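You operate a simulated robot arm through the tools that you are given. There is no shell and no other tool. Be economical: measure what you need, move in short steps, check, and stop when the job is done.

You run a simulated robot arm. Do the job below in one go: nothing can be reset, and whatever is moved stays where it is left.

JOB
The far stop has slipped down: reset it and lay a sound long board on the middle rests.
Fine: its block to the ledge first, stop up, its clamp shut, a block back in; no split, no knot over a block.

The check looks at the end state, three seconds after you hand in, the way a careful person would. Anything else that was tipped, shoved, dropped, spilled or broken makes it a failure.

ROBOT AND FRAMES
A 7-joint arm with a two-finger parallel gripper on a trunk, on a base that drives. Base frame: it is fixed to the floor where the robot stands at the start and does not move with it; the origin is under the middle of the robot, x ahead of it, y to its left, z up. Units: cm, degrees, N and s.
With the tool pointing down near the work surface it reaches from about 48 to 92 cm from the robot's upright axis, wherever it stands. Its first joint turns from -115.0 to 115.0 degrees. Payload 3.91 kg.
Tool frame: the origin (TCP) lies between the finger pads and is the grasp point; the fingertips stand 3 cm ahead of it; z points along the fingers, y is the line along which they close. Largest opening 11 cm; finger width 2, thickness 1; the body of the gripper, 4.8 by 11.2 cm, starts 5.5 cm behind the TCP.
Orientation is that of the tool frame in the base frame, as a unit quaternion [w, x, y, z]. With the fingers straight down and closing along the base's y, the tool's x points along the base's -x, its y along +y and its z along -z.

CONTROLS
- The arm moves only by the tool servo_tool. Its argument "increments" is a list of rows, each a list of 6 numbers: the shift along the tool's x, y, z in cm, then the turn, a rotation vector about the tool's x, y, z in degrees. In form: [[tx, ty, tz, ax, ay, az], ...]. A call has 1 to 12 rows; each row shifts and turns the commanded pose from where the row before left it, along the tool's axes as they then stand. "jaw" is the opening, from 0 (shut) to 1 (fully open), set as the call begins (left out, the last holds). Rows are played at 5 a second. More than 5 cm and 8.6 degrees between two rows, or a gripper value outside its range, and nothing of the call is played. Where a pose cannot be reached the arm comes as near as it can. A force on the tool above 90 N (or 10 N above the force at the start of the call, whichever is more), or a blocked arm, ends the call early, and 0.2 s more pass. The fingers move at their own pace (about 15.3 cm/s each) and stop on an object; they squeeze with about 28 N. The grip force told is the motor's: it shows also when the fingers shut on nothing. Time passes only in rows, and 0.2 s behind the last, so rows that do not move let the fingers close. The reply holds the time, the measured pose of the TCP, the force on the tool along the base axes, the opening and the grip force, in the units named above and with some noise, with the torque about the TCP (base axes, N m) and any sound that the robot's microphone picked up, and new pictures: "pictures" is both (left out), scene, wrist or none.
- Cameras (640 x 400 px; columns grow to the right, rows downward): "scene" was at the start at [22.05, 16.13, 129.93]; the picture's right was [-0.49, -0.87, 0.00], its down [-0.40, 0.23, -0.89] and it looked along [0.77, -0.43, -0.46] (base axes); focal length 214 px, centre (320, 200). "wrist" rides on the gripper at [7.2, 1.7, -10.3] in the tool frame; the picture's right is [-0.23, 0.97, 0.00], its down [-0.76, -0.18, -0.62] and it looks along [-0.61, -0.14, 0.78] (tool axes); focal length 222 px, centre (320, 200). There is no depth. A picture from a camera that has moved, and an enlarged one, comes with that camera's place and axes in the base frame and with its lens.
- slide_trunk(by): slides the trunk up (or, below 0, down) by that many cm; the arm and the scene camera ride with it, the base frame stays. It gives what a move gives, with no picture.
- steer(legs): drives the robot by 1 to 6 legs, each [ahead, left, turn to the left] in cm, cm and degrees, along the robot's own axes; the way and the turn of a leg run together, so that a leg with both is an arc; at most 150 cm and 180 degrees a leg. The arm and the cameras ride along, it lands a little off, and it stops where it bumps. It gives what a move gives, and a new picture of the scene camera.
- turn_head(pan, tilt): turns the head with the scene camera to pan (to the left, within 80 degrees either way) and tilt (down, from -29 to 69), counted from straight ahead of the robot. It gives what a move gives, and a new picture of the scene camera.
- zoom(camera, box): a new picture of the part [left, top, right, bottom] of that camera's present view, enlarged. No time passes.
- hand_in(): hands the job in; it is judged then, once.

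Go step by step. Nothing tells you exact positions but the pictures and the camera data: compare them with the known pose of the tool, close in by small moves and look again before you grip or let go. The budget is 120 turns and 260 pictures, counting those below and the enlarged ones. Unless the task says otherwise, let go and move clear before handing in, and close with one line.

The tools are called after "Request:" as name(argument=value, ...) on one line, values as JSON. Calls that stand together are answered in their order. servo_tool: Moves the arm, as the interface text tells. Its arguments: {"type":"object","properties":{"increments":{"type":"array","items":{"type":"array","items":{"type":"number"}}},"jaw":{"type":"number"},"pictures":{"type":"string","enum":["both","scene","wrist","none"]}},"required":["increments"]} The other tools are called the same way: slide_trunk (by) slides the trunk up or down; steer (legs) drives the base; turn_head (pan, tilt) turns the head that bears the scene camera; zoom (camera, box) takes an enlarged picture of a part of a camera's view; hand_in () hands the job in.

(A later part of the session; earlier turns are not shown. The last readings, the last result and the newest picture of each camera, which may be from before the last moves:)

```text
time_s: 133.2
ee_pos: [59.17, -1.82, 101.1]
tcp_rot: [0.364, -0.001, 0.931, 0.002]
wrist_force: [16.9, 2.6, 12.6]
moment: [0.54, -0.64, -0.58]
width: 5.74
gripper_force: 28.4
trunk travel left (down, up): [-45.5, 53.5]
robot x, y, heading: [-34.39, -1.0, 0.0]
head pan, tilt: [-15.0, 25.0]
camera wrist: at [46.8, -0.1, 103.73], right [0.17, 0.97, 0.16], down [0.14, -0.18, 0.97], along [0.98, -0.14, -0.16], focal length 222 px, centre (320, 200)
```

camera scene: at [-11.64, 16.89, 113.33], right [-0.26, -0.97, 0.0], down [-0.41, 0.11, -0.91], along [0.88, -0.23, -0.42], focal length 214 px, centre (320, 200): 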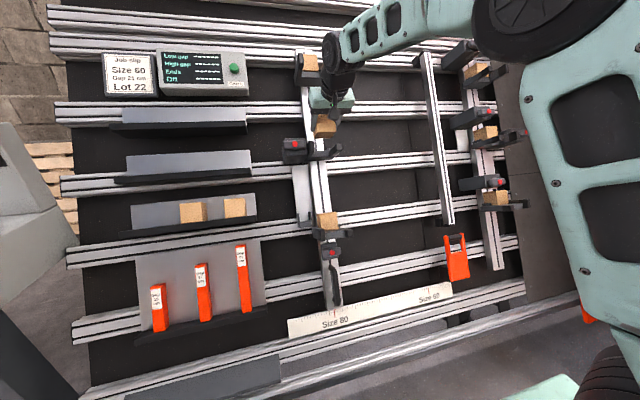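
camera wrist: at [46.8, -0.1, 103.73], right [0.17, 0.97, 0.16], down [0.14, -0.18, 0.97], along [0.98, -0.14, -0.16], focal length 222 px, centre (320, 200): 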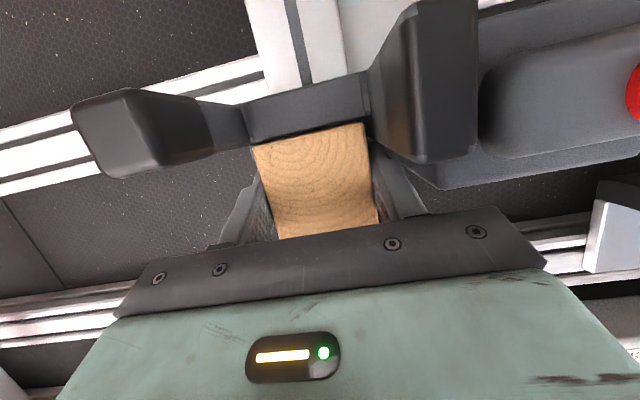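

The block is seated on the base. I'll release and back out along the tool axis.

Request:
servo_tool(increments=[[-0.2, 0, 0, 0, 0, 0], [0, 0, 0, 0, 0, 0], [0, 0, -2, 0, 0, 0], [0, 0, -2, 0, 0, 0], [0, 0, -4, 0, 0, 0], [0, 0, -4, 0, 0, 0], [0, 0, -2, 0, 0, 0], [0, 0, 0, 0, 0, 0]], jaw=0.63)

Request:
zoom(camera="wrist", box=[180, 0, 460, 180])

```text
time_s: 135.1
ee_pos: [49.6, -1.76, 111.43]
tcp_rot: [0.361, -0.001, 0.933, 0.0]
wrist_force: [-0.7, 0.3, 0.2]
moment: [-0.01, 0.02, -0.03]
width: 6.93
gripper_force: 0.2
trunk travel left (down, up): [-45.5, 53.5]
robot x, y, heading: [-34.86, -1.36, 0.1]
head pan, tilt: [-15.0, 25.0]
camera scene: at [-11.64, 16.89, 113.32], right [-0.26, -0.97, 0.0], down [-0.41, 0.11, -0.91], along [0.88, -0.23, -0.42], focal length 214 px, centre (320, 200)
camera wrist: at [37.38, -0.07, 114.08], right [0.17, 0.97, 0.15], down [0.14, -0.18, 0.97], along [0.98, -0.14, -0.17], focal length 222 px, centre (320, 200)
```

scene: 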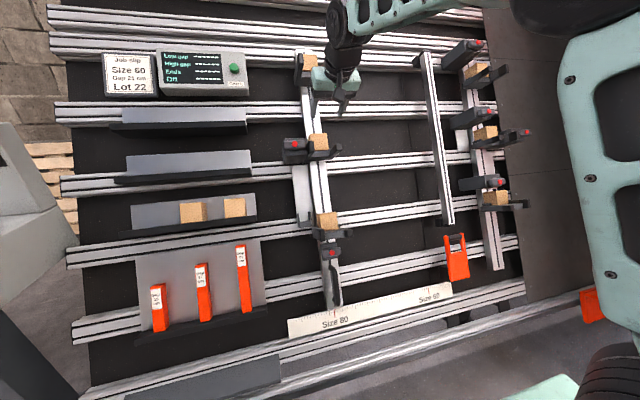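
wrist: 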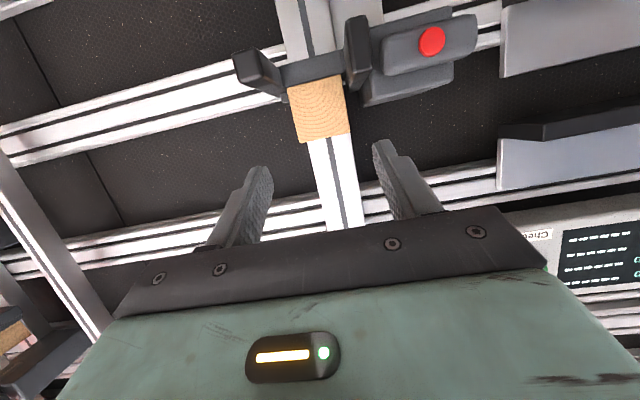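

```text
2.22 times, centred on (320, 90) of wrist
camera zoom: at [37.38, -0.07, 114.08], right [0.17, 0.97, 0.15], down [0.14, -0.18, 0.97], along [0.98, -0.14, -0.17], focal length 494 px, centre (320, 444)
```

zoom: 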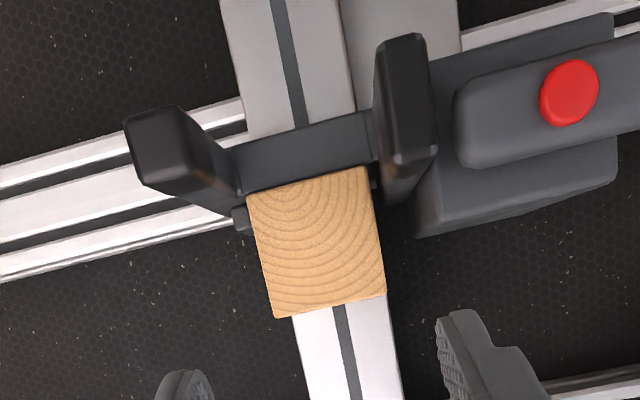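

The block is in. I'll check the stop's height against the other rests in detail.

Request:
zoom(camera="scene", box=[260, 120, 360, 240])

Request:
zoom(camera="scene", box=[440, 100, 540, 220])

```text
3.33 times, centred on (310, 180) of scene
camera zoom: at [-11.64, 16.89, 113.32], right [-0.26, -0.97, 0.0], down [-0.41, 0.11, -0.91], along [0.88, -0.23, -0.42], focal length 715 px, centre (353, 267)
```

zoom: 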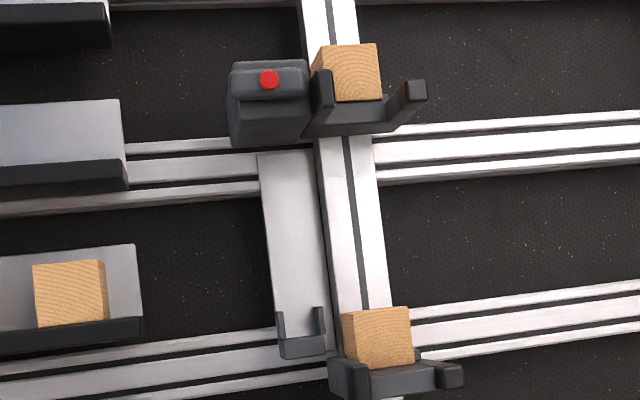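

```text
3.33 times, centred on (490, 160) of scene
camera zoom: at [-11.64, 16.89, 113.32], right [-0.26, -0.97, 0.0], down [-0.41, 0.11, -0.91], along [0.88, -0.23, -0.42], focal length 715 px, centre (-247, 333)
```

zoom: 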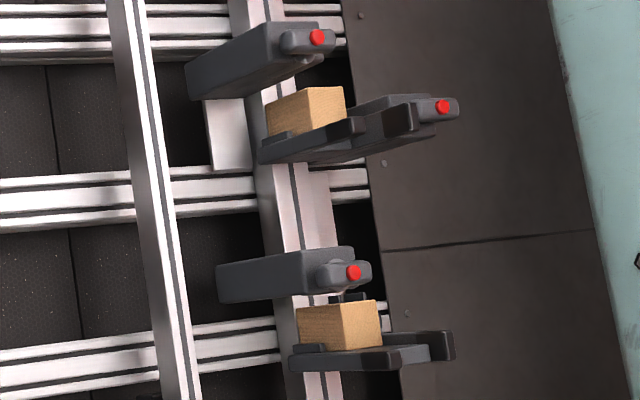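

I'll measure the high rest too: the spacing high–mid should equal mid–low.

Request:
zoom(camera="scene", box=[270, 30, 370, 150])

Request:
steer(legs=[[-12, 0, 0], [0, -38, 0]])

Request:
turn_head(pan=0, tilt=25)

Request:
zoom(camera="scene", box=[70, 60, 230, 260])

Request:
zoom(camera="scene", box=[330, 60, 490, 260])

```text
3.33 times, centred on (320, 90) of scene
camera zoom: at [-11.64, 16.89, 113.32], right [-0.26, -0.97, 0.0], down [-0.41, 0.11, -0.91], along [0.88, -0.23, -0.42], focal length 715 px, centre (320, 567)
```

zoom: 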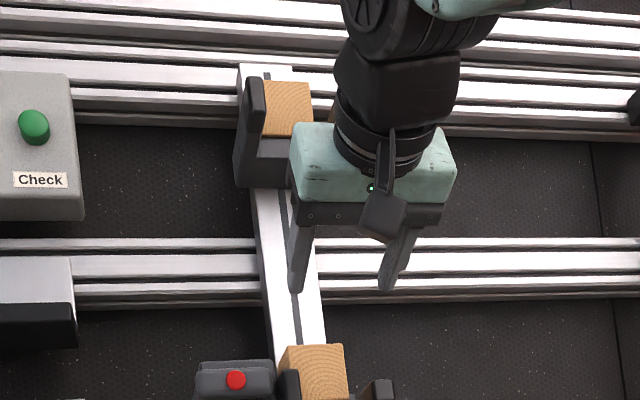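

```text
time_s: 138.3
ee_pos: [37.78, -39.77, 111.38]
tcp_rot: [0.361, 0.0, 0.932, 0.0]
wrist_force: [0.5, 0.5, 0.0]
moment: [0.0, 0.02, 0.0]
width: 6.94
gripper_force: 0.0
trunk travel left (down, up): [-45.5, 53.5]
robot x, y, heading: [-46.59, -39.19, -0.2]
head pan, tilt: [-15.0, 25.0]
camera scene: at [-23.62, -20.98, 113.33], right [-0.26, -0.97, 0.0], down [-0.41, 0.11, -0.91], along [0.88, -0.23, -0.42], focal length 214 px, centre (320, 200)
```

scene: 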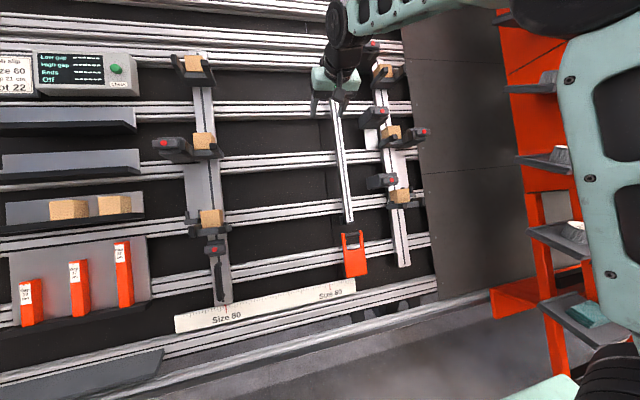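

```text
time_s: 139.1
ee_pos: [37.71, -39.67, 111.29]
tcp_rot: [0.361, 0.0, 0.933, -0.001]
wrist_force: [1.9, 0.2, -0.4]
moment: [-0.01, -0.01, 0.01]
width: 6.94
gripper_force: 0.1
trunk travel left (down, up): [-45.5, 53.5]
robot x, y, heading: [-46.56, -38.83, -0.1]
head pan, tilt: [0.0, 25.0]
camera scene: at [-23.3, -18.6, 113.33], right [0.0, -1.0, 0.0], down [-0.42, 0.0, -0.91], along [0.91, 0.0, -0.42], focal length 214 px, centre (320, 200)
```

scene: 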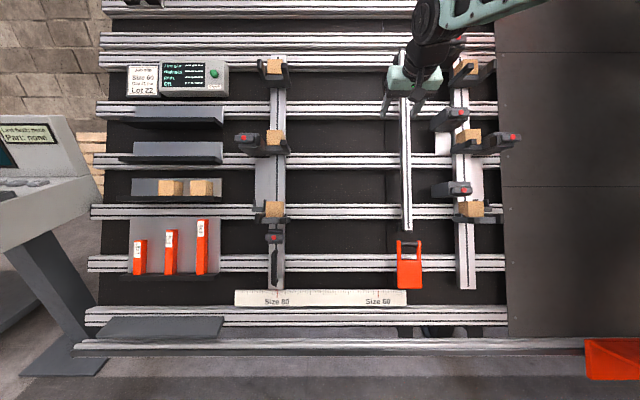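

```text
2.00 times, centred on (150, 160) of scene
camera zoom: at [-23.3, -18.6, 113.33], right [0.0, -1.0, 0.0], down [-0.42, 0.0, -0.91], along [0.91, 0.0, -0.42], focal length 429 px, centre (660, 280)
```

zoom: 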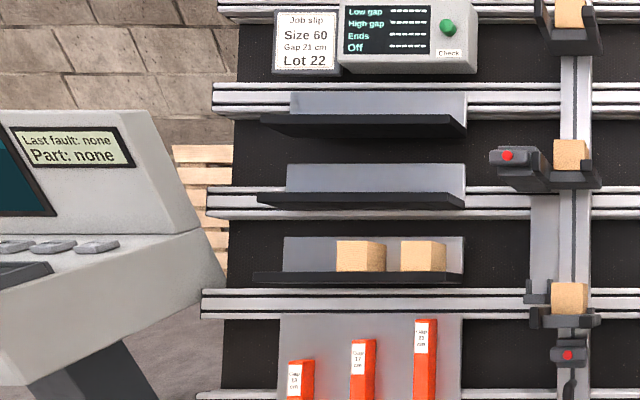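

```text
2.00 times, centred on (410, 160) of scene
camera zoom: at [-23.3, -18.6, 113.33], right [0.0, -1.0, 0.0], down [-0.42, 0.0, -0.91], along [0.91, 0.0, -0.42], focal length 429 px, centre (140, 280)
```

zoom: 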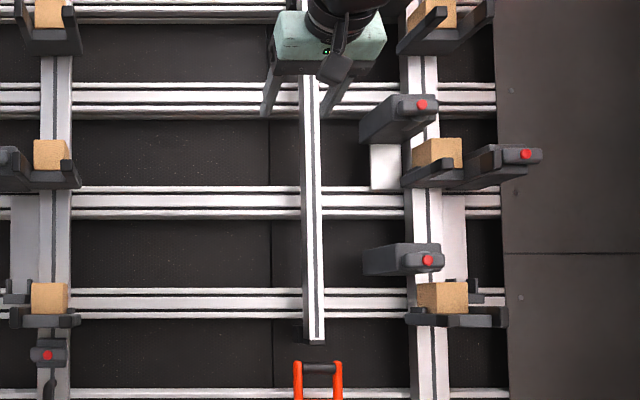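

Left and right middle blocks look level. One finer comparison with matched zooms.

Request:
zoom(camera="scene", box=[230, 115, 310, 165])

Request:
zoom(camera="scene", box=[430, 115, 510, 165])

Request:
zoom(camera="scene", box=[230, 185, 310, 235])

Request:
zoom(camera="scene", box=[430, 185, 510, 235])

```text
8.00 times, centred on (270, 140) of scene
camera zoom: at [-23.3, -18.6, 113.33], right [0.0, -1.0, 0.0], down [-0.42, 0.0, -0.91], along [0.91, 0.0, -0.42], focal length 1716 px, centre (720, 680)
```

zoom: 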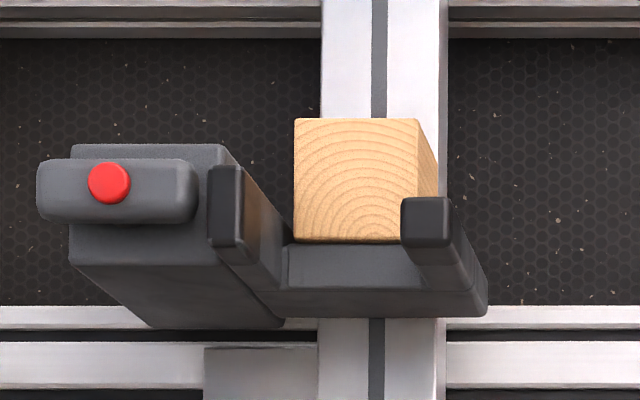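

```text
8.00 times, centred on (470, 140) of scene
camera zoom: at [-23.3, -18.6, 113.33], right [0.0, -1.0, 0.0], down [-0.42, 0.0, -0.91], along [0.91, 0.0, -0.42], focal length 1716 px, centre (-880, 680)
```

zoom: 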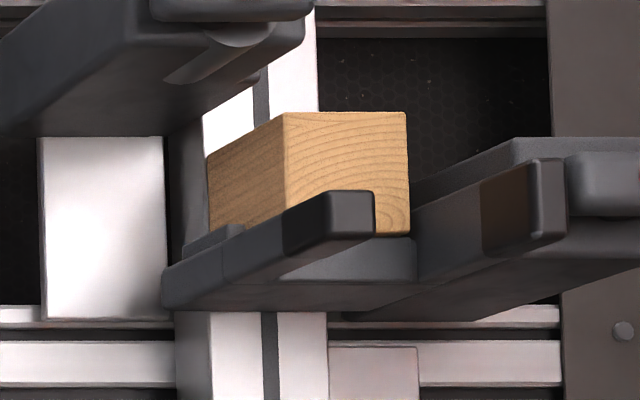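

```text
8.00 times, centred on (270, 210) of scene
camera zoom: at [-23.3, -18.6, 113.33], right [0.0, -1.0, 0.0], down [-0.42, 0.0, -0.91], along [0.91, 0.0, -0.42], focal length 1716 px, centre (720, 120)
```

zoom: 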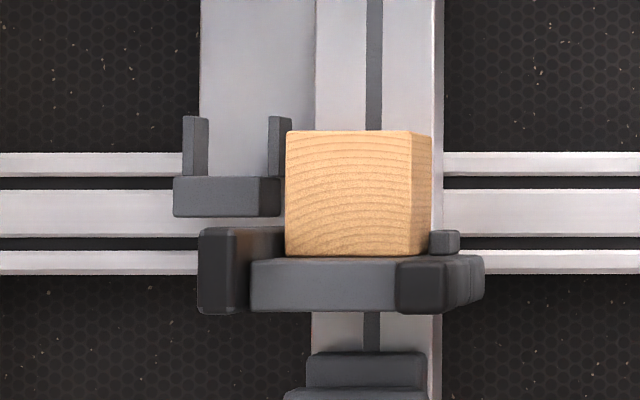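

```text
8.00 times, centred on (470, 210) of scene
camera zoom: at [-23.3, -18.6, 113.33], right [0.0, -1.0, 0.0], down [-0.42, 0.0, -0.91], along [0.91, 0.0, -0.42], focal length 1716 px, centre (-880, 120)
```

zoom: 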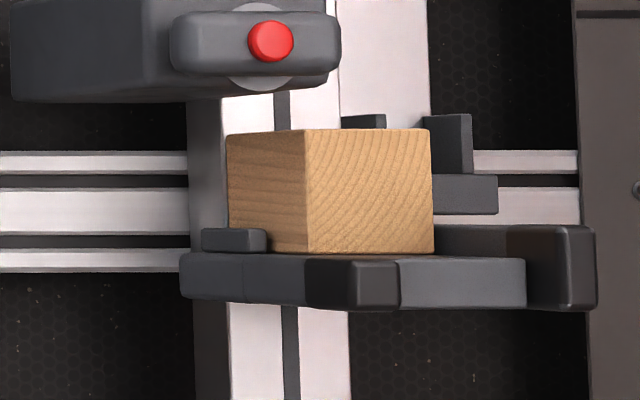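

By these pictures the left middle block is level with the right one to about 2 mm. I'll try the Check panel again now that the block is in, pressing a bit firmer.

Request:
steer(legs=[[0, 62.5, 0]])

Request:
slide_trunk(by=12)

Request:
servo_tool(increments=[[0, 0, 0, 0, -7, 0], [0, 0, 0, 0, -7, 0], [0, 0, 0, 0, -6, 0], [-3, 0, 0, 0, 0, 0], [-3, 0, 0, 0, 0, 0], [0, 0, 0, 0, 0, 0]], jaw=0, pictures="none")

Request:
steer(legs=[[17, 0, 0]])

Request:
servo_tool(increments=[[0, 0, 0, 0, 0, 0]])

```text
time_s: 142.6
ee_pos: [37.69, 22.95, 111.36]
tcp_rot: [0.361, -0.001, 0.933, 0.0]
wrist_force: [-0.1, -1.0, -0.3]
moment: [-0.01, -0.01, -0.03]
width: 6.93
gripper_force: 0.0
trunk travel left (down, up): [-45.5, 53.5]
robot x, y, heading: [-46.48, 23.59, 0.1]
head pan, tilt: [0.0, 25.0]
camera scene: at [-23.42, 44.0, 113.33], right [0.0, -1.0, 0.0], down [-0.42, 0.0, -0.91], along [0.91, 0.0, -0.42], focal length 214 px, centre (320, 200)
```

scene: 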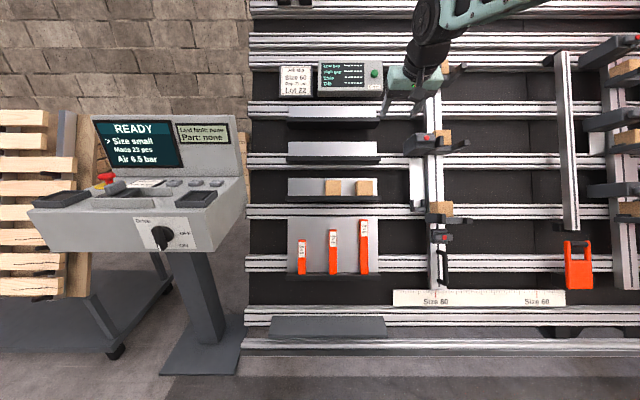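

```text
time_s: 144.1
ee_pos: [37.55, 23.04, 123.36]
tcp_rot: [0.361, 0.0, 0.932, 0.0]
wrist_force: [-0.4, 0.2, 0.1]
moment: [0.03, -0.03, 0.02]
width: 6.93
gripper_force: 0.2
trunk travel left (down, up): [-57.5, 41.5]
robot x, y, heading: [-46.67, 23.36, 0.4]
head pan, tilt: [0.0, 25.0]
```

```text
time_s: 145.4
ee_pos: [40.49, 23.01, 128.64]
tcp_rot: [0.518, 0.0, 0.855, 0.0]
wrist_force: [1.1, 0.7, 0.8]
moment: [0.02, 0.03, -0.01]
width: 0.0
gripper_force: 27.8
trunk travel left (down, up): [-57.5, 41.5]
robot x, y, heading: [-46.65, 23.19, 0.2]
head pan, tilt: [0.0, 25.0]
```

```text
time_s: 146.9
ee_pos: [57.51, 23.19, 128.8]
tcp_rot: [0.518, -0.002, 0.856, 0.001]
wrist_force: [1.0, 0.4, 0.4]
moment: [0.0, 0.04, -0.01]
width: 0.0
gripper_force: 27.9
trunk travel left (down, up): [-57.5, 41.5]
robot x, y, heading: [-29.52, 23.36, 0.1]
head pan, tilt: [0.0, 25.0]
camera scene: at [-6.32, 44.09, 125.33], right [0.0, -1.0, 0.0], down [-0.42, 0.0, -0.91], along [0.91, 0.0, -0.42], focal length 214 px, centre (320, 200)
```

scene: 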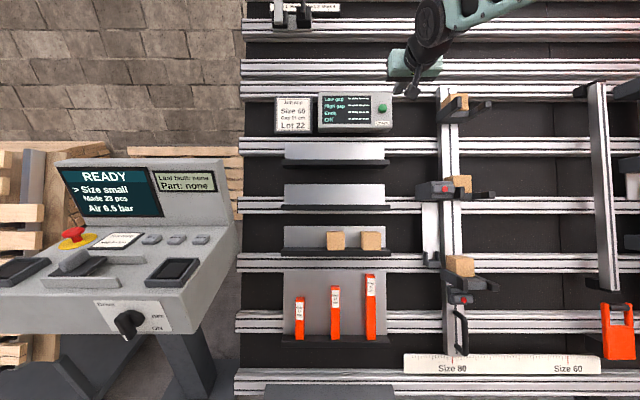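

```text
time_s: 147.3
ee_pos: [57.66, 23.23, 128.73]
tcp_rot: [0.518, -0.002, 0.856, 0.001]
wrist_force: [-0.1, 0.2, 0.2]
moment: [0.0, -0.03, 0.01]
width: 0.0
gripper_force: 28.4
trunk travel left (down, up): [-57.5, 41.5]
robot x, y, heading: [-29.61, 23.41, 0.2]
head pan, tilt: [0.0, 25.0]
camera scene: at [-6.32, 44.09, 125.33], right [0.0, -1.0, 0.0], down [-0.42, 0.0, -0.91], along [0.91, 0.0, -0.42], focal length 214 px, centre (320, 200)
camera wrist: at [45.03, 24.87, 127.03], right [0.1, 0.97, 0.2], down [-0.2, -0.18, 0.96], along [0.98, -0.14, 0.17], focal length 222 px, centre (320, 200)
```

scene: 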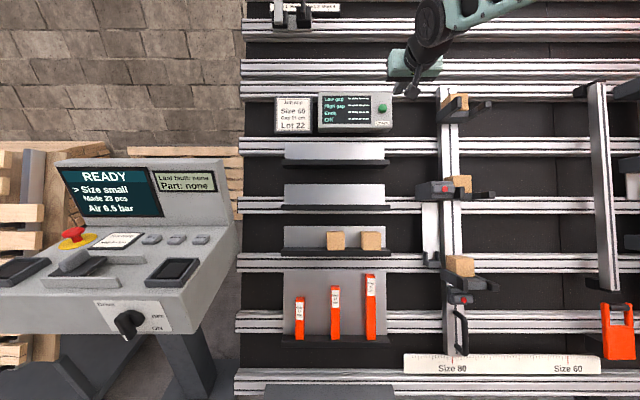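
wrist: 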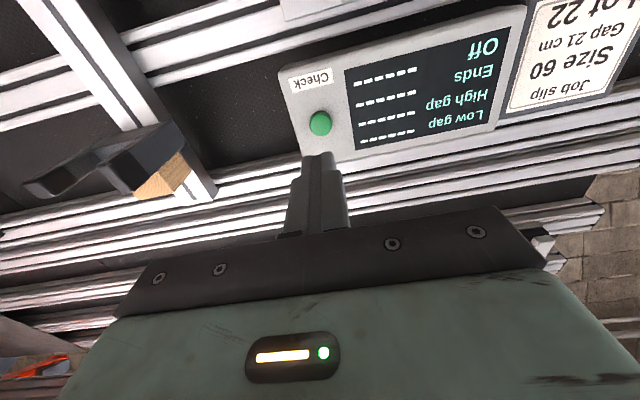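

The wrist camera sees the display too. I'll align and press with a bit more travel.

Request:
servo_tool(increments=[[-2.1, -0.35, 0, 0, 0, 0], [0, 0, 4, 0, 0, 0], [0, 0, 4, 0, 0, 0], [0, 0, 4, 0, 0, 0], [0, 0, 1, 0, 0, 0], [0, 0, 0.7, 0, 0, 0], [0, 0, 0.5, 0, 0, 0], [0, 0, 0.5, 0, 0, 0], [0, 0, 0.5, 0, 0, 0], [0, 0, 0, 0, 0, 0]])

Request:
zoom(camera="scene", box=[300, 80, 420, 150])

```text
time_s: 149.5
ee_pos: [71.52, 22.87, 124.11]
tcp_rot: [0.519, -0.001, 0.855, 0.001]
wrist_force: [-57.3, -2.5, 9.6]
moment: [0.01, 0.53, -0.21]
width: 0.03
gripper_force: 28.1
trunk travel left (down, up): [-57.5, 41.5]
robot x, y, heading: [-29.72, 23.26, 0.3]
head pan, tilt: [0.0, 25.0]
camera scene: at [-6.74, 44.07, 125.41], right [0.0, -1.0, 0.0], down [-0.42, 0.0, -0.91], along [0.91, 0.0, -0.42], focal length 214 px, centre (320, 200)
camera wrist: at [58.97, 24.58, 122.3], right [0.1, 0.97, 0.2], down [-0.2, -0.18, 0.96], along [0.97, -0.14, 0.18], focal length 222 px, centre (320, 200)
```

scene: 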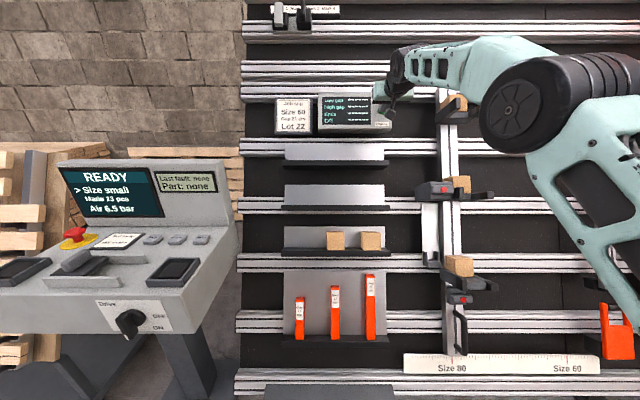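
wrist: 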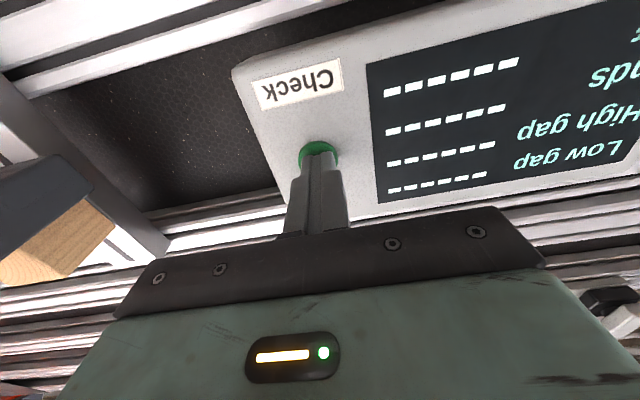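

```text
5.33 times, centred on (360, 115) of scene
camera zoom: at [-6.74, 44.07, 125.41], right [0.0, -1.0, 0.0], down [-0.42, 0.0, -0.91], along [0.91, 0.0, -0.42], focal length 1144 px, centre (107, 653)
```

zoom: 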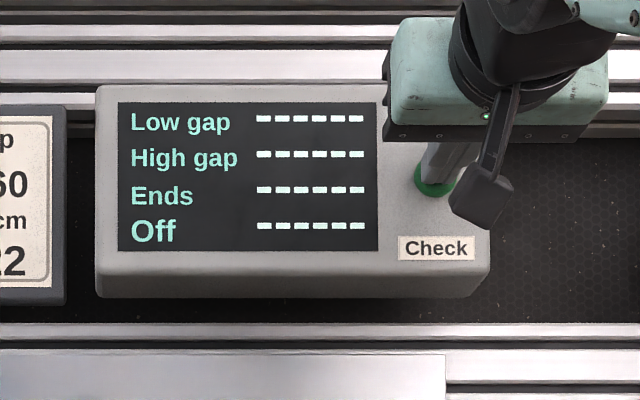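

The panel gives no reading yet, so I'll leave it and rely on my measurements. I'll back away and go to the rack for the Lot 52 board.

Request:
servo_tool(increments=[[0, 0, -2, 0, 0, 0], [0, 0, -4, 0, 0, 0], [0, 0, -4, 0, 0, 0], [0, 0, -4, 0, 0, 0], [0, 0, 0, 0, 0, 0]], jaw=0.75, pictures="none")

Request:
zoom(camera="wrist", box=[260, 0, 540, 175])

Request:
steer(legs=[[-30, 0, 0], [0, 105, 0]])

Request:
turn_head(pan=0, tilt=30)

```text
time_s: 150.7
ee_pos: [59.58, 22.93, 130.01]
tcp_rot: [0.518, -0.002, 0.855, 0.001]
wrist_force: [1.1, 0.1, -0.8]
moment: [-0.02, 0.01, -0.02]
width: 8.27
gripper_force: 0.1
trunk travel left (down, up): [-57.5, 41.5]
robot x, y, heading: [-29.96, 23.43, 0.1]
head pan, tilt: [0.0, 25.0]
```

```text
2.29 times, centred on (400, 88) of wrist
camera zoom: at [47.04, 24.59, 128.34], right [0.1, 0.97, 0.2], down [-0.2, -0.18, 0.96], along [0.98, -0.14, 0.17], focal length 508 px, centre (137, 457)
```

zoom: 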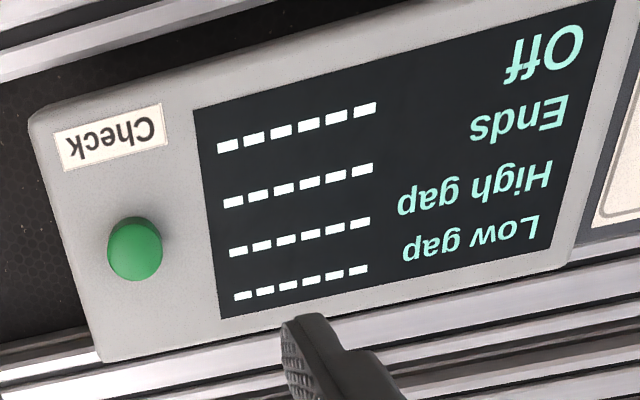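

```text
time_s: 157.8
ee_pos: [29.07, 128.11, 129.97]
tcp_rot: [0.516, -0.003, 0.856, 0.001]
wrist_force: [-1.4, 0.0, -0.7]
moment: [0.0, 0.02, -0.04]
width: 8.26
gripper_force: 0.0
trunk travel left (down, up): [-57.5, 41.5]
robot x, y, heading: [-59.99, 128.25, 0.1]
head pan, tilt: [0.0, 25.0]
camera scene: at [-36.8, 149.16, 125.33], right [0.01, -1.0, 0.0], down [-0.42, 0.0, -0.91], along [0.91, 0.01, -0.42], focal length 214 px, centre (320, 200)
```

scene: 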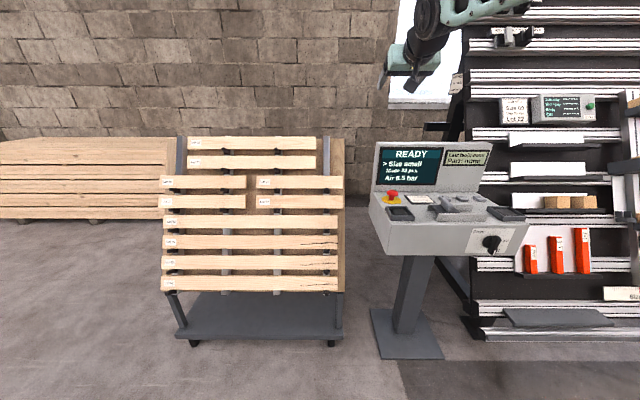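

```text
time_s: 158.4
ee_pos: [29.08, 128.15, 130.05]
tcp_rot: [0.517, -0.003, 0.856, 0.002]
wrist_force: [-0.2, 0.7, -0.1]
moment: [0.01, 0.02, -0.04]
width: 8.27
gripper_force: 0.1
trunk travel left (down, up): [-57.5, 41.5]
robot x, y, heading: [-60.38, 128.73, 0.1]
head pan, tilt: [0.0, 30.0]
camera scene: at [-36.97, 149.16, 124.53], right [0.01, -1.0, 0.0], down [-0.5, 0.0, -0.87], along [0.87, 0.0, -0.5], focal length 214 px, centre (320, 200)
```

scene: 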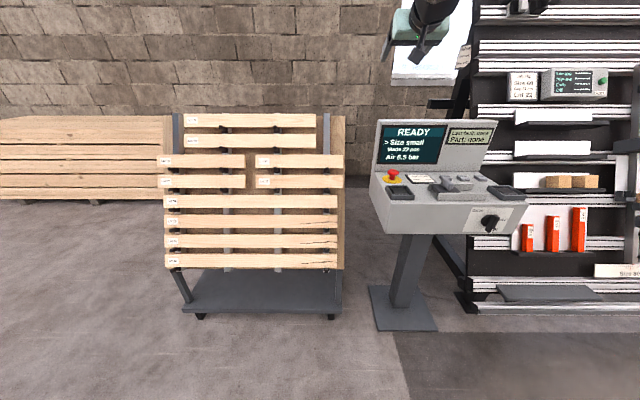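

From two views, the Lot 52 board spans about y 141–222 at x ≈ 50, z ≈ 74, with its middle at y ≈ 181.5 where there is a gap between the short boards above. I'll drive there, lower the trunk, and rotate the fingers vertical.

Request:
steer(legs=[[0, 53.2, 0]])

Request:
slide_trunk(by=-44)

Request:
servo_tool(increments=[[0, 0, 0, 0, 0, 7.5], [0, 0, 0, 0, 0, 7.5], [0, 0, 0, 0, 0, 7.5], [0, 0, 0, 0, 0, 7.5], [0, 0, 0, 0, 0, 7.5], [0, 0, 0, 0, 0, 7.5], [0, 0, 0, 0, 0, 7.5], [0, 0, 0, 0, 0, 7.5], [0, 0, 0, 0, 0, 7.5], [0, 0, 0, 0, 0, 7.5], [0, 0, 0, 0, 0, 7.5], [0, 0, 0, 0, 0, 7.5]], jaw=0.73)

```text
time_s: 161.5
ee_pos: [28.61, 182.01, 130.08]
tcp_rot: [0.516, -0.005, 0.856, 0.003]
wrist_force: [0.7, -0.7, 0.8]
moment: [-0.01, 0.01, 0.0]
width: 8.23
gripper_force: 0.0
trunk travel left (down, up): [-57.5, 41.5]
robot x, y, heading: [-60.1, 181.61, 0.8]
head pan, tilt: [0.0, 30.0]
camera scene: at [-37.53, 202.75, 124.53], right [0.01, -1.0, 0.0], down [-0.5, -0.01, -0.87], along [0.87, 0.01, -0.5], focal length 214 px, centre (320, 200)
```

scene: 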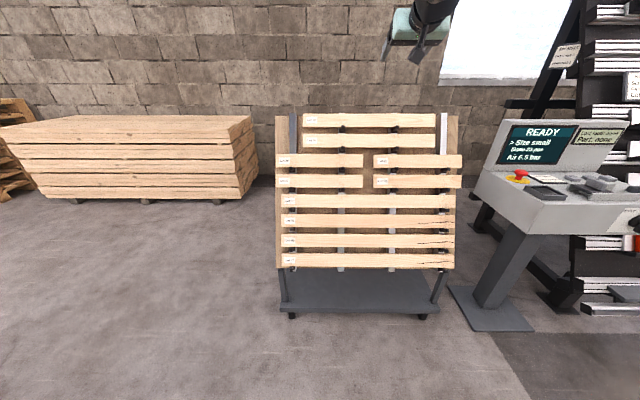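

```text
refused: -44 is not a number from -40 to 40
```

```text
time_s: 164.1
ee_pos: [28.71, 181.99, 130.08]
tcp_rot: [0.364, 0.601, 0.609, 0.368]
wrist_force: [0.4, 0.4, 0.1]
moment: [0.01, -0.04, 0.0]
width: 8.03
gripper_force: 0.0
trunk travel left (down, up): [-57.5, 41.5]
robot x, y, heading: [-60.4, 181.96, 0.4]
head pan, tilt: [0.0, 30.0]
camera scene: at [-37.53, 202.75, 124.53], right [0.01, -1.0, 0.0], down [-0.5, -0.01, -0.87], along [0.87, 0.01, -0.5], focal length 214 px, centre (320, 200)
camera wrist: at [20.24, 189.25, 136.29], right [0.46, -0.22, 0.86], down [-0.63, -0.77, 0.13], along [0.63, -0.6, -0.49], focal length 222 px, centre (320, 200)
```

scene: 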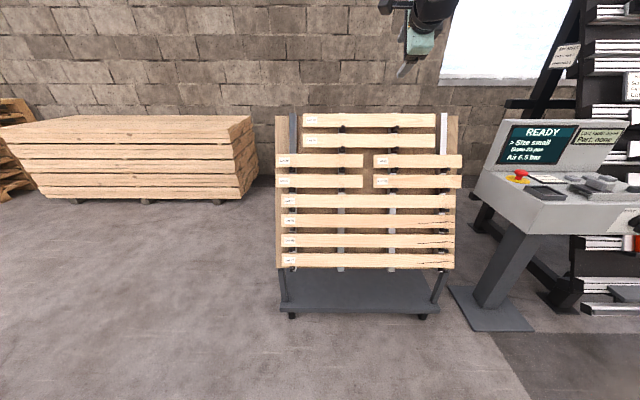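
wrist: 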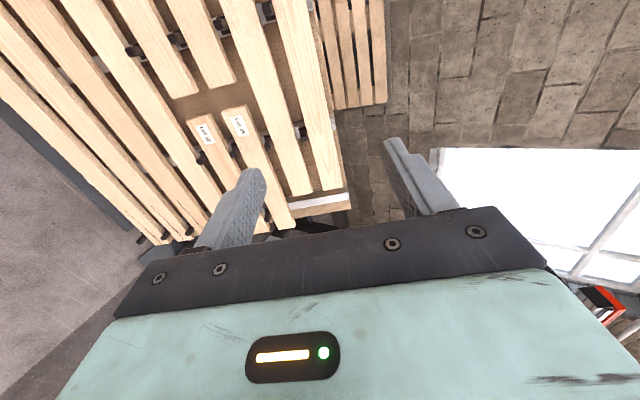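

The trunk step must be at most 40 cm. I'll lower 40.

Request:
slide_trunk(by=-40)

Request:
servo_tool(increments=[[0, -2, 2, 0, 0, 0], [0, 0, 2, 0, 0, 0], [0, 0, 0, 0, 0, 0]])

```text
time_s: 168.0
ee_pos: [28.73, 182.01, 90.04]
tcp_rot: [0.363, 0.601, 0.609, 0.368]
wrist_force: [-0.1, -0.2, -0.1]
moment: [-0.01, -0.02, 0.02]
width: 8.0
gripper_force: 0.1
trunk travel left (down, up): [-17.5, 81.5]
robot x, y, heading: [-60.23, 181.92, 0.8]
head pan, tilt: [0.0, 30.0]
```

```text
time_s: 168.8
ee_pos: [31.39, 182.04, 86.34]
tcp_rot: [0.364, 0.602, 0.609, 0.368]
wrist_force: [0.4, -0.1, -0.6]
moment: [-0.02, 0.0, -0.02]
width: 8.01
gripper_force: 0.1
trunk travel left (down, up): [-17.5, 81.5]
robot x, y, heading: [-60.8, 181.46, 0.5]
head pan, tilt: [0.0, 30.0]
camera scene: at [-37.53, 202.75, 84.53], right [0.01, -1.0, 0.0], down [-0.5, -0.01, -0.87], along [0.87, 0.01, -0.5], focal length 214 px, centre (320, 200)
camera wrist: at [22.87, 189.33, 92.63], right [0.46, -0.22, 0.86], down [-0.63, -0.77, 0.13], along [0.63, -0.6, -0.49], focal length 222 px, centre (320, 200)
```

scene: 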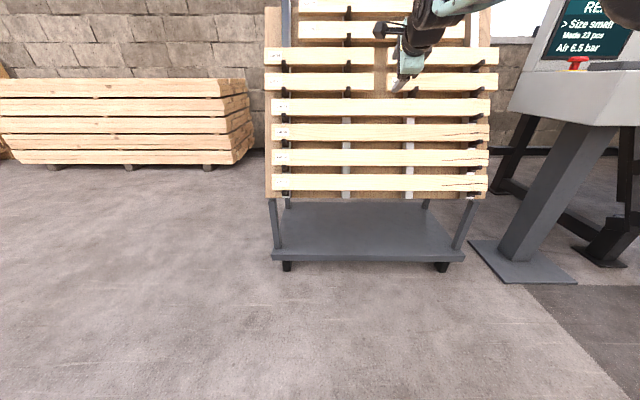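
wrist: 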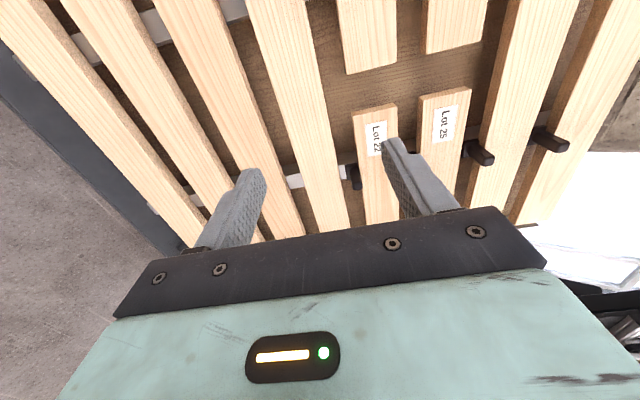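

The fingers will straddle Lot 52: its face centre is at about (47.6, 181.4, 75), tilted nearly like the tool. I'll align and approach to 6 cm.

Request:
servo_tool(increments=[[-0.3, -2.5, 0, 0, 0, 0], [0, 0, 4, 0, 0, 0], [0, 0, 4, 0, 0, 0], [0, 0, 4, 0, 0, 0], [0, 0, 0, 0, 0, 0]])

Request:
zoom(camera="wrist", box=[180, 0, 500, 200])

```text
time_s: 170.0
ee_pos: [40.92, 182.05, 78.66]
tcp_rot: [0.364, 0.602, 0.608, 0.368]
wrist_force: [-0.1, -0.1, 0.7]
moment: [0.02, -0.03, -0.01]
width: 8.04
gripper_force: 0.1
trunk travel left (down, up): [-17.5, 81.5]
robot x, y, heading: [-60.52, 181.6, 0.5]
head pan, tilt: [0.0, 30.0]
camera scene: at [-37.54, 202.75, 84.53], right [0.01, -1.0, 0.0], down [-0.5, -0.01, -0.87], along [0.87, 0.01, -0.5], focal length 214 px, centre (320, 200)
camera wrist: at [32.41, 189.12, 84.87], right [0.46, -0.22, 0.86], down [-0.63, -0.77, 0.13], along [0.63, -0.6, -0.49], focal length 222 px, centre (320, 200)
```

scene: 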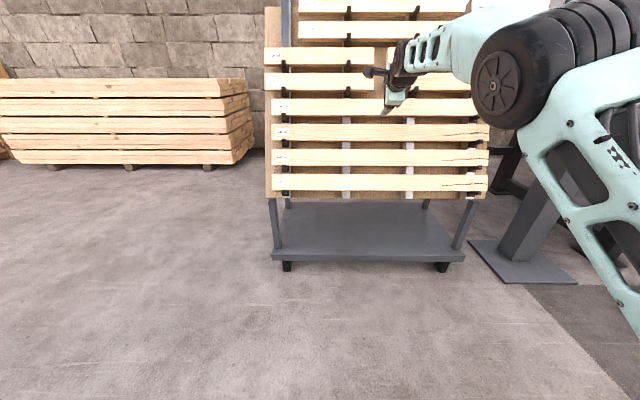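
wrist: 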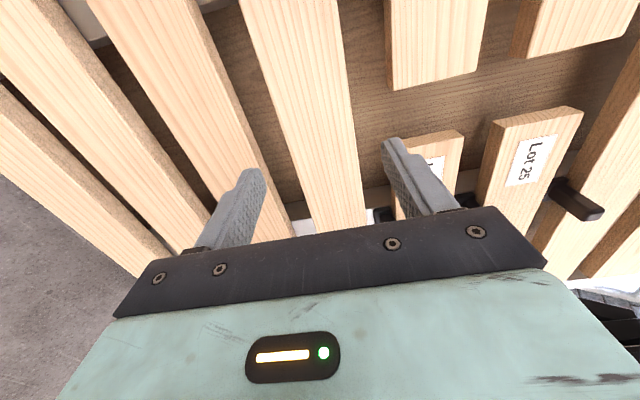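

```text
2.00 times, centred on (340, 100) of wrist
camera zoom: at [32.41, 189.12, 84.87], right [0.46, -0.22, 0.86], down [-0.63, -0.77, 0.13], along [0.63, -0.6, -0.49], focal length 444 px, centre (280, 400)
```

zoom: 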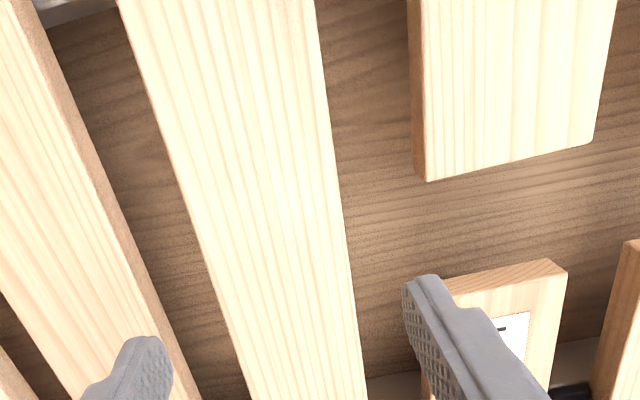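

I need to shift 0.9 cm down-slope so the fingers clear both edges. Then advance 4 cm and look.

Request:
servo_tool(increments=[[-0.5, -0.9, 0, 0, 0, 0], [0, 0, 2, 0, 0, 0], [0, 0, 2, 0, 0, 0], [0, 0, 0, 0, 0, 0]], pictures="wrist")

Request:
zoom(camera="wrist", box=[200, 80, 440, 230])

```text
time_s: 171.0
ee_pos: [43.93, 181.48, 75.94]
tcp_rot: [0.363, 0.602, 0.608, 0.368]
wrist_force: [0.1, 0.5, -0.6]
moment: [0.02, -0.01, 0.01]
width: 8.0
gripper_force: 0.0
trunk travel left (down, up): [-17.5, 81.5]
robot x, y, heading: [-60.58, 181.87, 0.5]
head pan, tilt: [0.0, 30.0]
camera wrist: at [35.5, 188.62, 82.18], right [0.46, -0.22, 0.86], down [-0.63, -0.77, 0.13], along [0.63, -0.6, -0.49], focal length 222 px, centre (320, 200)
```

wrist: 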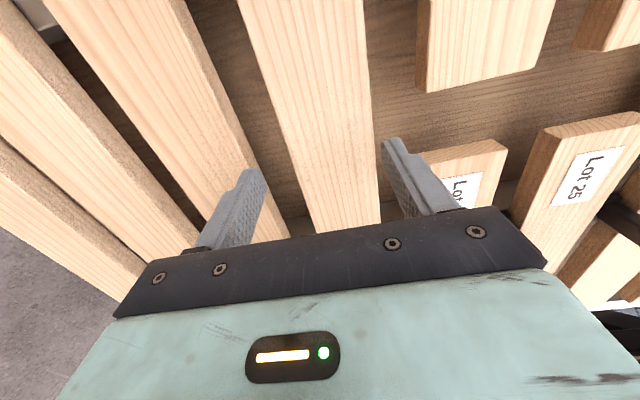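

```text
2.67 times, centred on (320, 155) of wrist
camera zoom: at [35.5, 188.62, 82.18], right [0.46, -0.22, 0.86], down [-0.63, -0.77, 0.13], along [0.63, -0.6, -0.49], focal length 592 px, centre (320, 320)
```

zoom: 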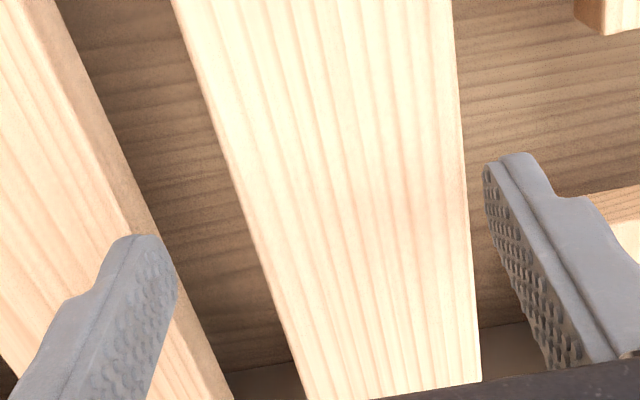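

Correcting my estimate: I need 0.8 cm back up-slope with a 7.3 cm opening. Then I'll check before the last approach.

Request:
servo_tool(increments=[[0, 0.8, 0, 0, 0, 0], [0, 0, 0.6, 0, 0, 0], [0, 0, 0, 0, 0, 0]], jaw=0.66, pictures="none")

Request:
zoom(camera="wrist", box=[200, 80, 440, 230])

```text
time_s: 171.8
ee_pos: [44.75, 181.33, 76.28]
tcp_rot: [0.364, 0.602, 0.608, 0.368]
wrist_force: [0.9, 1.0, -0.9]
moment: [0.01, 0.03, -0.02]
width: 7.27
gripper_force: 0.1
trunk travel left (down, up): [-17.5, 81.5]
robot x, y, heading: [-60.51, 181.53, 0.4]
head pan, tilt: [0.0, 30.0]
```

```text
2.67 times, centred on (320, 155) of wrist
camera zoom: at [36.33, 188.66, 82.59], right [0.46, -0.22, 0.86], down [-0.63, -0.77, 0.13], along [0.63, -0.6, -0.49], focal length 592 px, centre (320, 320)
```

zoom: 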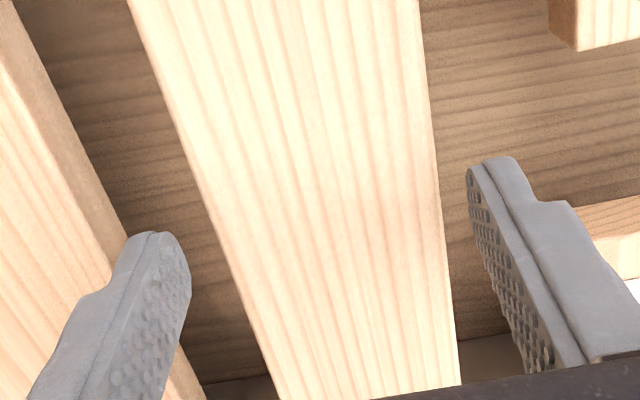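

Clearances are balanced. I'll advance 2.2 cm and grip.

Request:
servo_tool(increments=[[0, 0.1, 1.1, 0, 0, 0], [0, 0, 1.1, 0, 0, 0], [0, 0, 0, 0, 0, 0]], pictures="wrist")

Request:
servo_tool(increments=[[0, 0, 0, 0, 0, 0], [0, 0, 0, 0, 0, 0], [0, 0, 0, 0, 0, 0]], jaw=0.3, pictures="wrist")

```text
time_s: 172.6
ee_pos: [46.67, 181.46, 75.49]
tcp_rot: [0.364, 0.602, 0.609, 0.368]
wrist_force: [-0.4, -0.5, 0.0]
moment: [0.03, 0.03, 0.01]
width: 7.25
gripper_force: 0.1
trunk travel left (down, up): [-17.5, 81.5]
robot x, y, heading: [-60.3, 181.65, 0.9]
head pan, tilt: [0.0, 30.0]
camera wrist: at [38.31, 188.7, 81.66], right [0.46, -0.22, 0.86], down [-0.63, -0.77, 0.13], along [0.63, -0.6, -0.49], focal length 222 px, centre (320, 200)
```

wrist: 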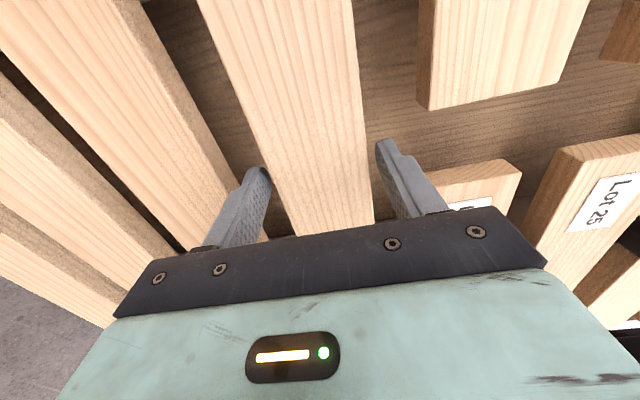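

```text
time_s: 173.4
ee_pos: [46.75, 181.57, 75.35]
tcp_rot: [0.364, 0.602, 0.608, 0.368]
wrist_force: [1.2, -0.3, 1.1]
moment: [0.02, -0.09, -0.14]
width: 5.98
gripper_force: 28.0
trunk travel left (down, up): [-17.5, 81.5]
robot x, y, heading: [-60.33, 181.48, 0.9]
head pan, tilt: [0.0, 30.0]
camera wrist: at [38.3, 188.69, 81.68], right [0.46, -0.22, 0.86], down [-0.63, -0.77, 0.13], along [0.63, -0.6, -0.49], focal length 222 px, centre (320, 200)
```

wrist: 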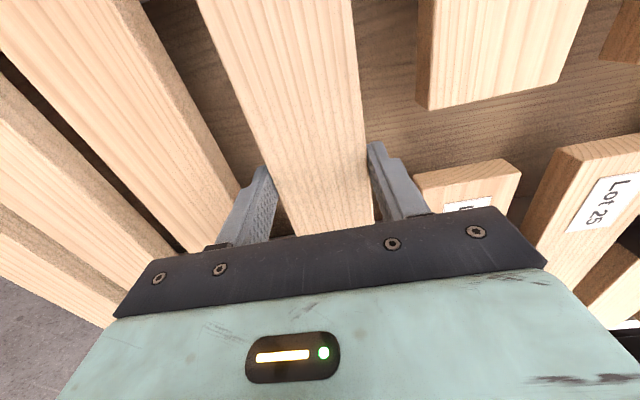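

I have it gripped (5.98 cm). I'll lift 0.8 cm off the pegs and pull straight out.

Request:
servo_tool(increments=[[0, 0.4, 0, 0, 0, 0], [0, 0.4, 0, 0, 0, 0], [0, 0, -1.5, 0, 0, 0], [0, 0, -2, 0, 0, 0], [0, 0, -2.5, 0, 0, 0], [0, 0, -3, 0, 0, 0], [0, 0, -3, 0, 0, 0], [0, 0, -3, 0, 0, 0], [0, 0, 0, 0, 0, 0]])

```text
time_s: 175.4
ee_pos: [33.69, 181.34, 82.69]
tcp_rot: [0.365, 0.602, 0.608, 0.368]
wrist_force: [-0.4, 0.5, -4.5]
moment: [0.04, 0.1, 0.01]
width: 5.96
gripper_force: 27.9
out of reach, approached as far as the arm can: row 1
trunk travel left (down, up): [-17.5, 81.5]
robot x, y, heading: [-60.5, 181.66, 0.4]
head pan, tilt: [0.0, 30.0]
camera scene: at [-37.52, 202.75, 84.52], right [0.01, -1.0, 0.0], down [-0.5, -0.01, -0.87], along [0.87, 0.01, -0.5], focal length 214 px, centre (320, 200)
camera wrist: at [25.21, 188.55, 88.95], right [0.46, -0.22, 0.86], down [-0.63, -0.77, 0.13], along [0.63, -0.6, -0.49], focal length 222 px, centre (320, 200)
```

scene: 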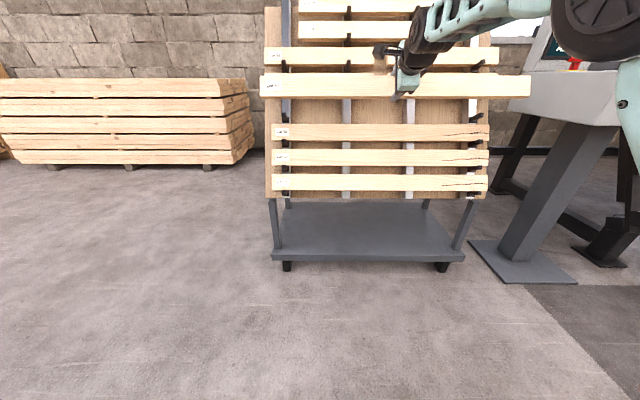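
wrist: 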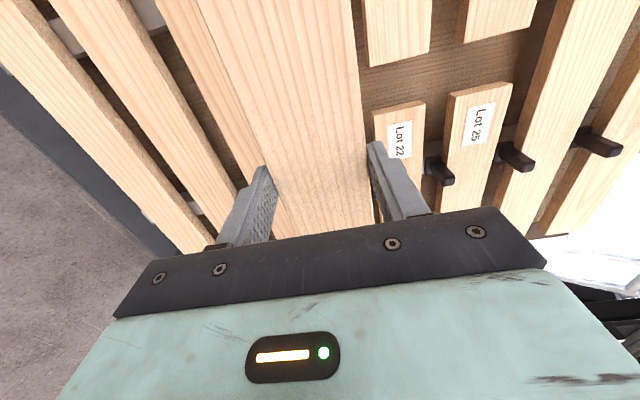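

The board is out, level, and about 80.3 cm long with its centre about 0.4 cm right of the TCP. I'll inspect the face for knots, then raise it and back away before driving.

Request:
zoom(camera="scene", box=[250, 50, 400, 120])

Request:
zoom(camera="scene", box=[390, 50, 540, 120])

Request:
steer(legs=[[-20, 0, -0.5]])

Request:
slide_trunk(by=38)

```text
4.27 times, centred on (325, 85) of scene
camera zoom: at [-37.52, 202.75, 84.52], right [0.01, -1.0, 0.0], down [-0.5, -0.01, -0.87], along [0.87, 0.01, -0.5], focal length 915 px, centre (299, 691)
```

zoom: 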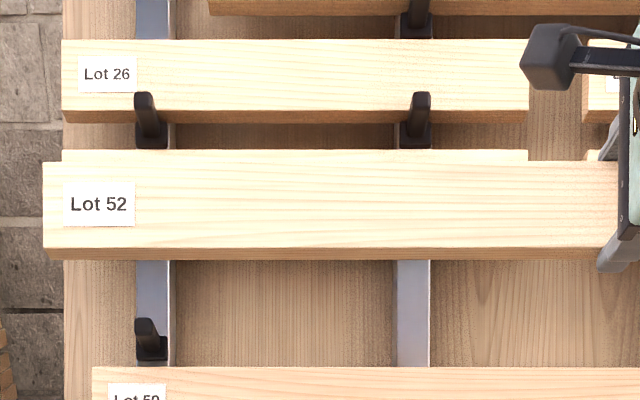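

```text
4.27 times, centred on (465, 85) of scene
camera zoom: at [-37.52, 202.75, 84.52], right [0.01, -1.0, 0.0], down [-0.5, -0.01, -0.87], along [0.87, 0.01, -0.5], focal length 915 px, centre (-299, 691)
```

zoom: 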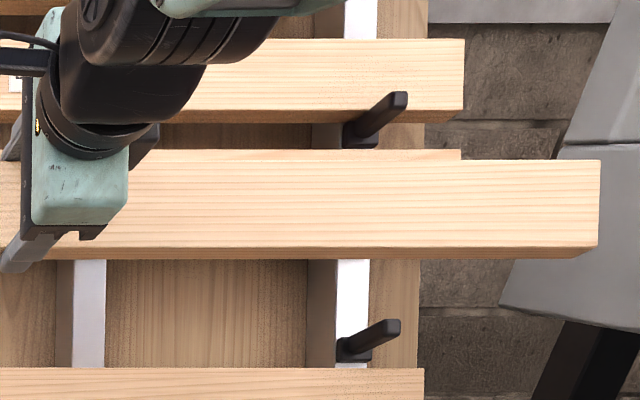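

```text
time_s: 177.0
ee_pos: [13.52, 180.42, 82.7]
tcp_rot: [0.365, 0.605, 0.606, 0.366]
wrist_force: [0.5, 0.6, -4.5]
moment: [-0.05, 0.08, 0.02]
width: 6.0
gripper_force: 27.8
trunk travel left (down, up): [-17.5, 81.5]
robot x, y, heading: [-80.51, 181.53, -0.2]
head pan, tilt: [0.0, 30.0]
camera scene: at [-57.5, 202.41, 84.52], right [0.0, -1.0, 0.0], down [-0.5, 0.0, -0.87], along [0.87, 0.0, -0.5], focal length 214 px, centre (320, 200)
```

scene: 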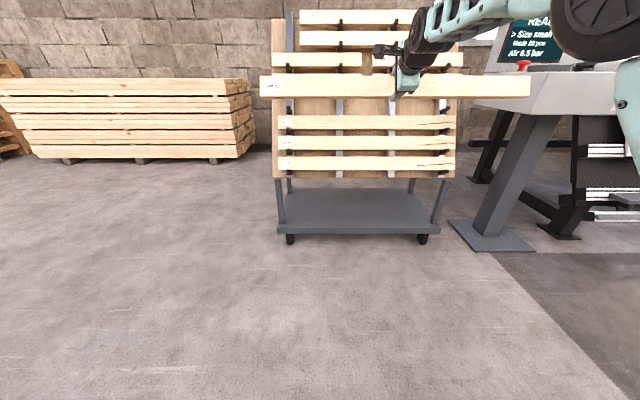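

```text
time_s: 180.6
ee_pos: [13.52, 180.44, 120.67]
tcp_rot: [0.365, 0.605, 0.606, 0.365]
wrist_force: [0.1, 0.3, -4.1]
moment: [0.01, 0.08, -0.01]
width: 5.94
gripper_force: 28.2
trunk travel left (down, up): [-55.5, 43.5]
robot x, y, heading: [-80.19, 181.58, -0.1]
head pan, tilt: [0.0, 30.0]
```

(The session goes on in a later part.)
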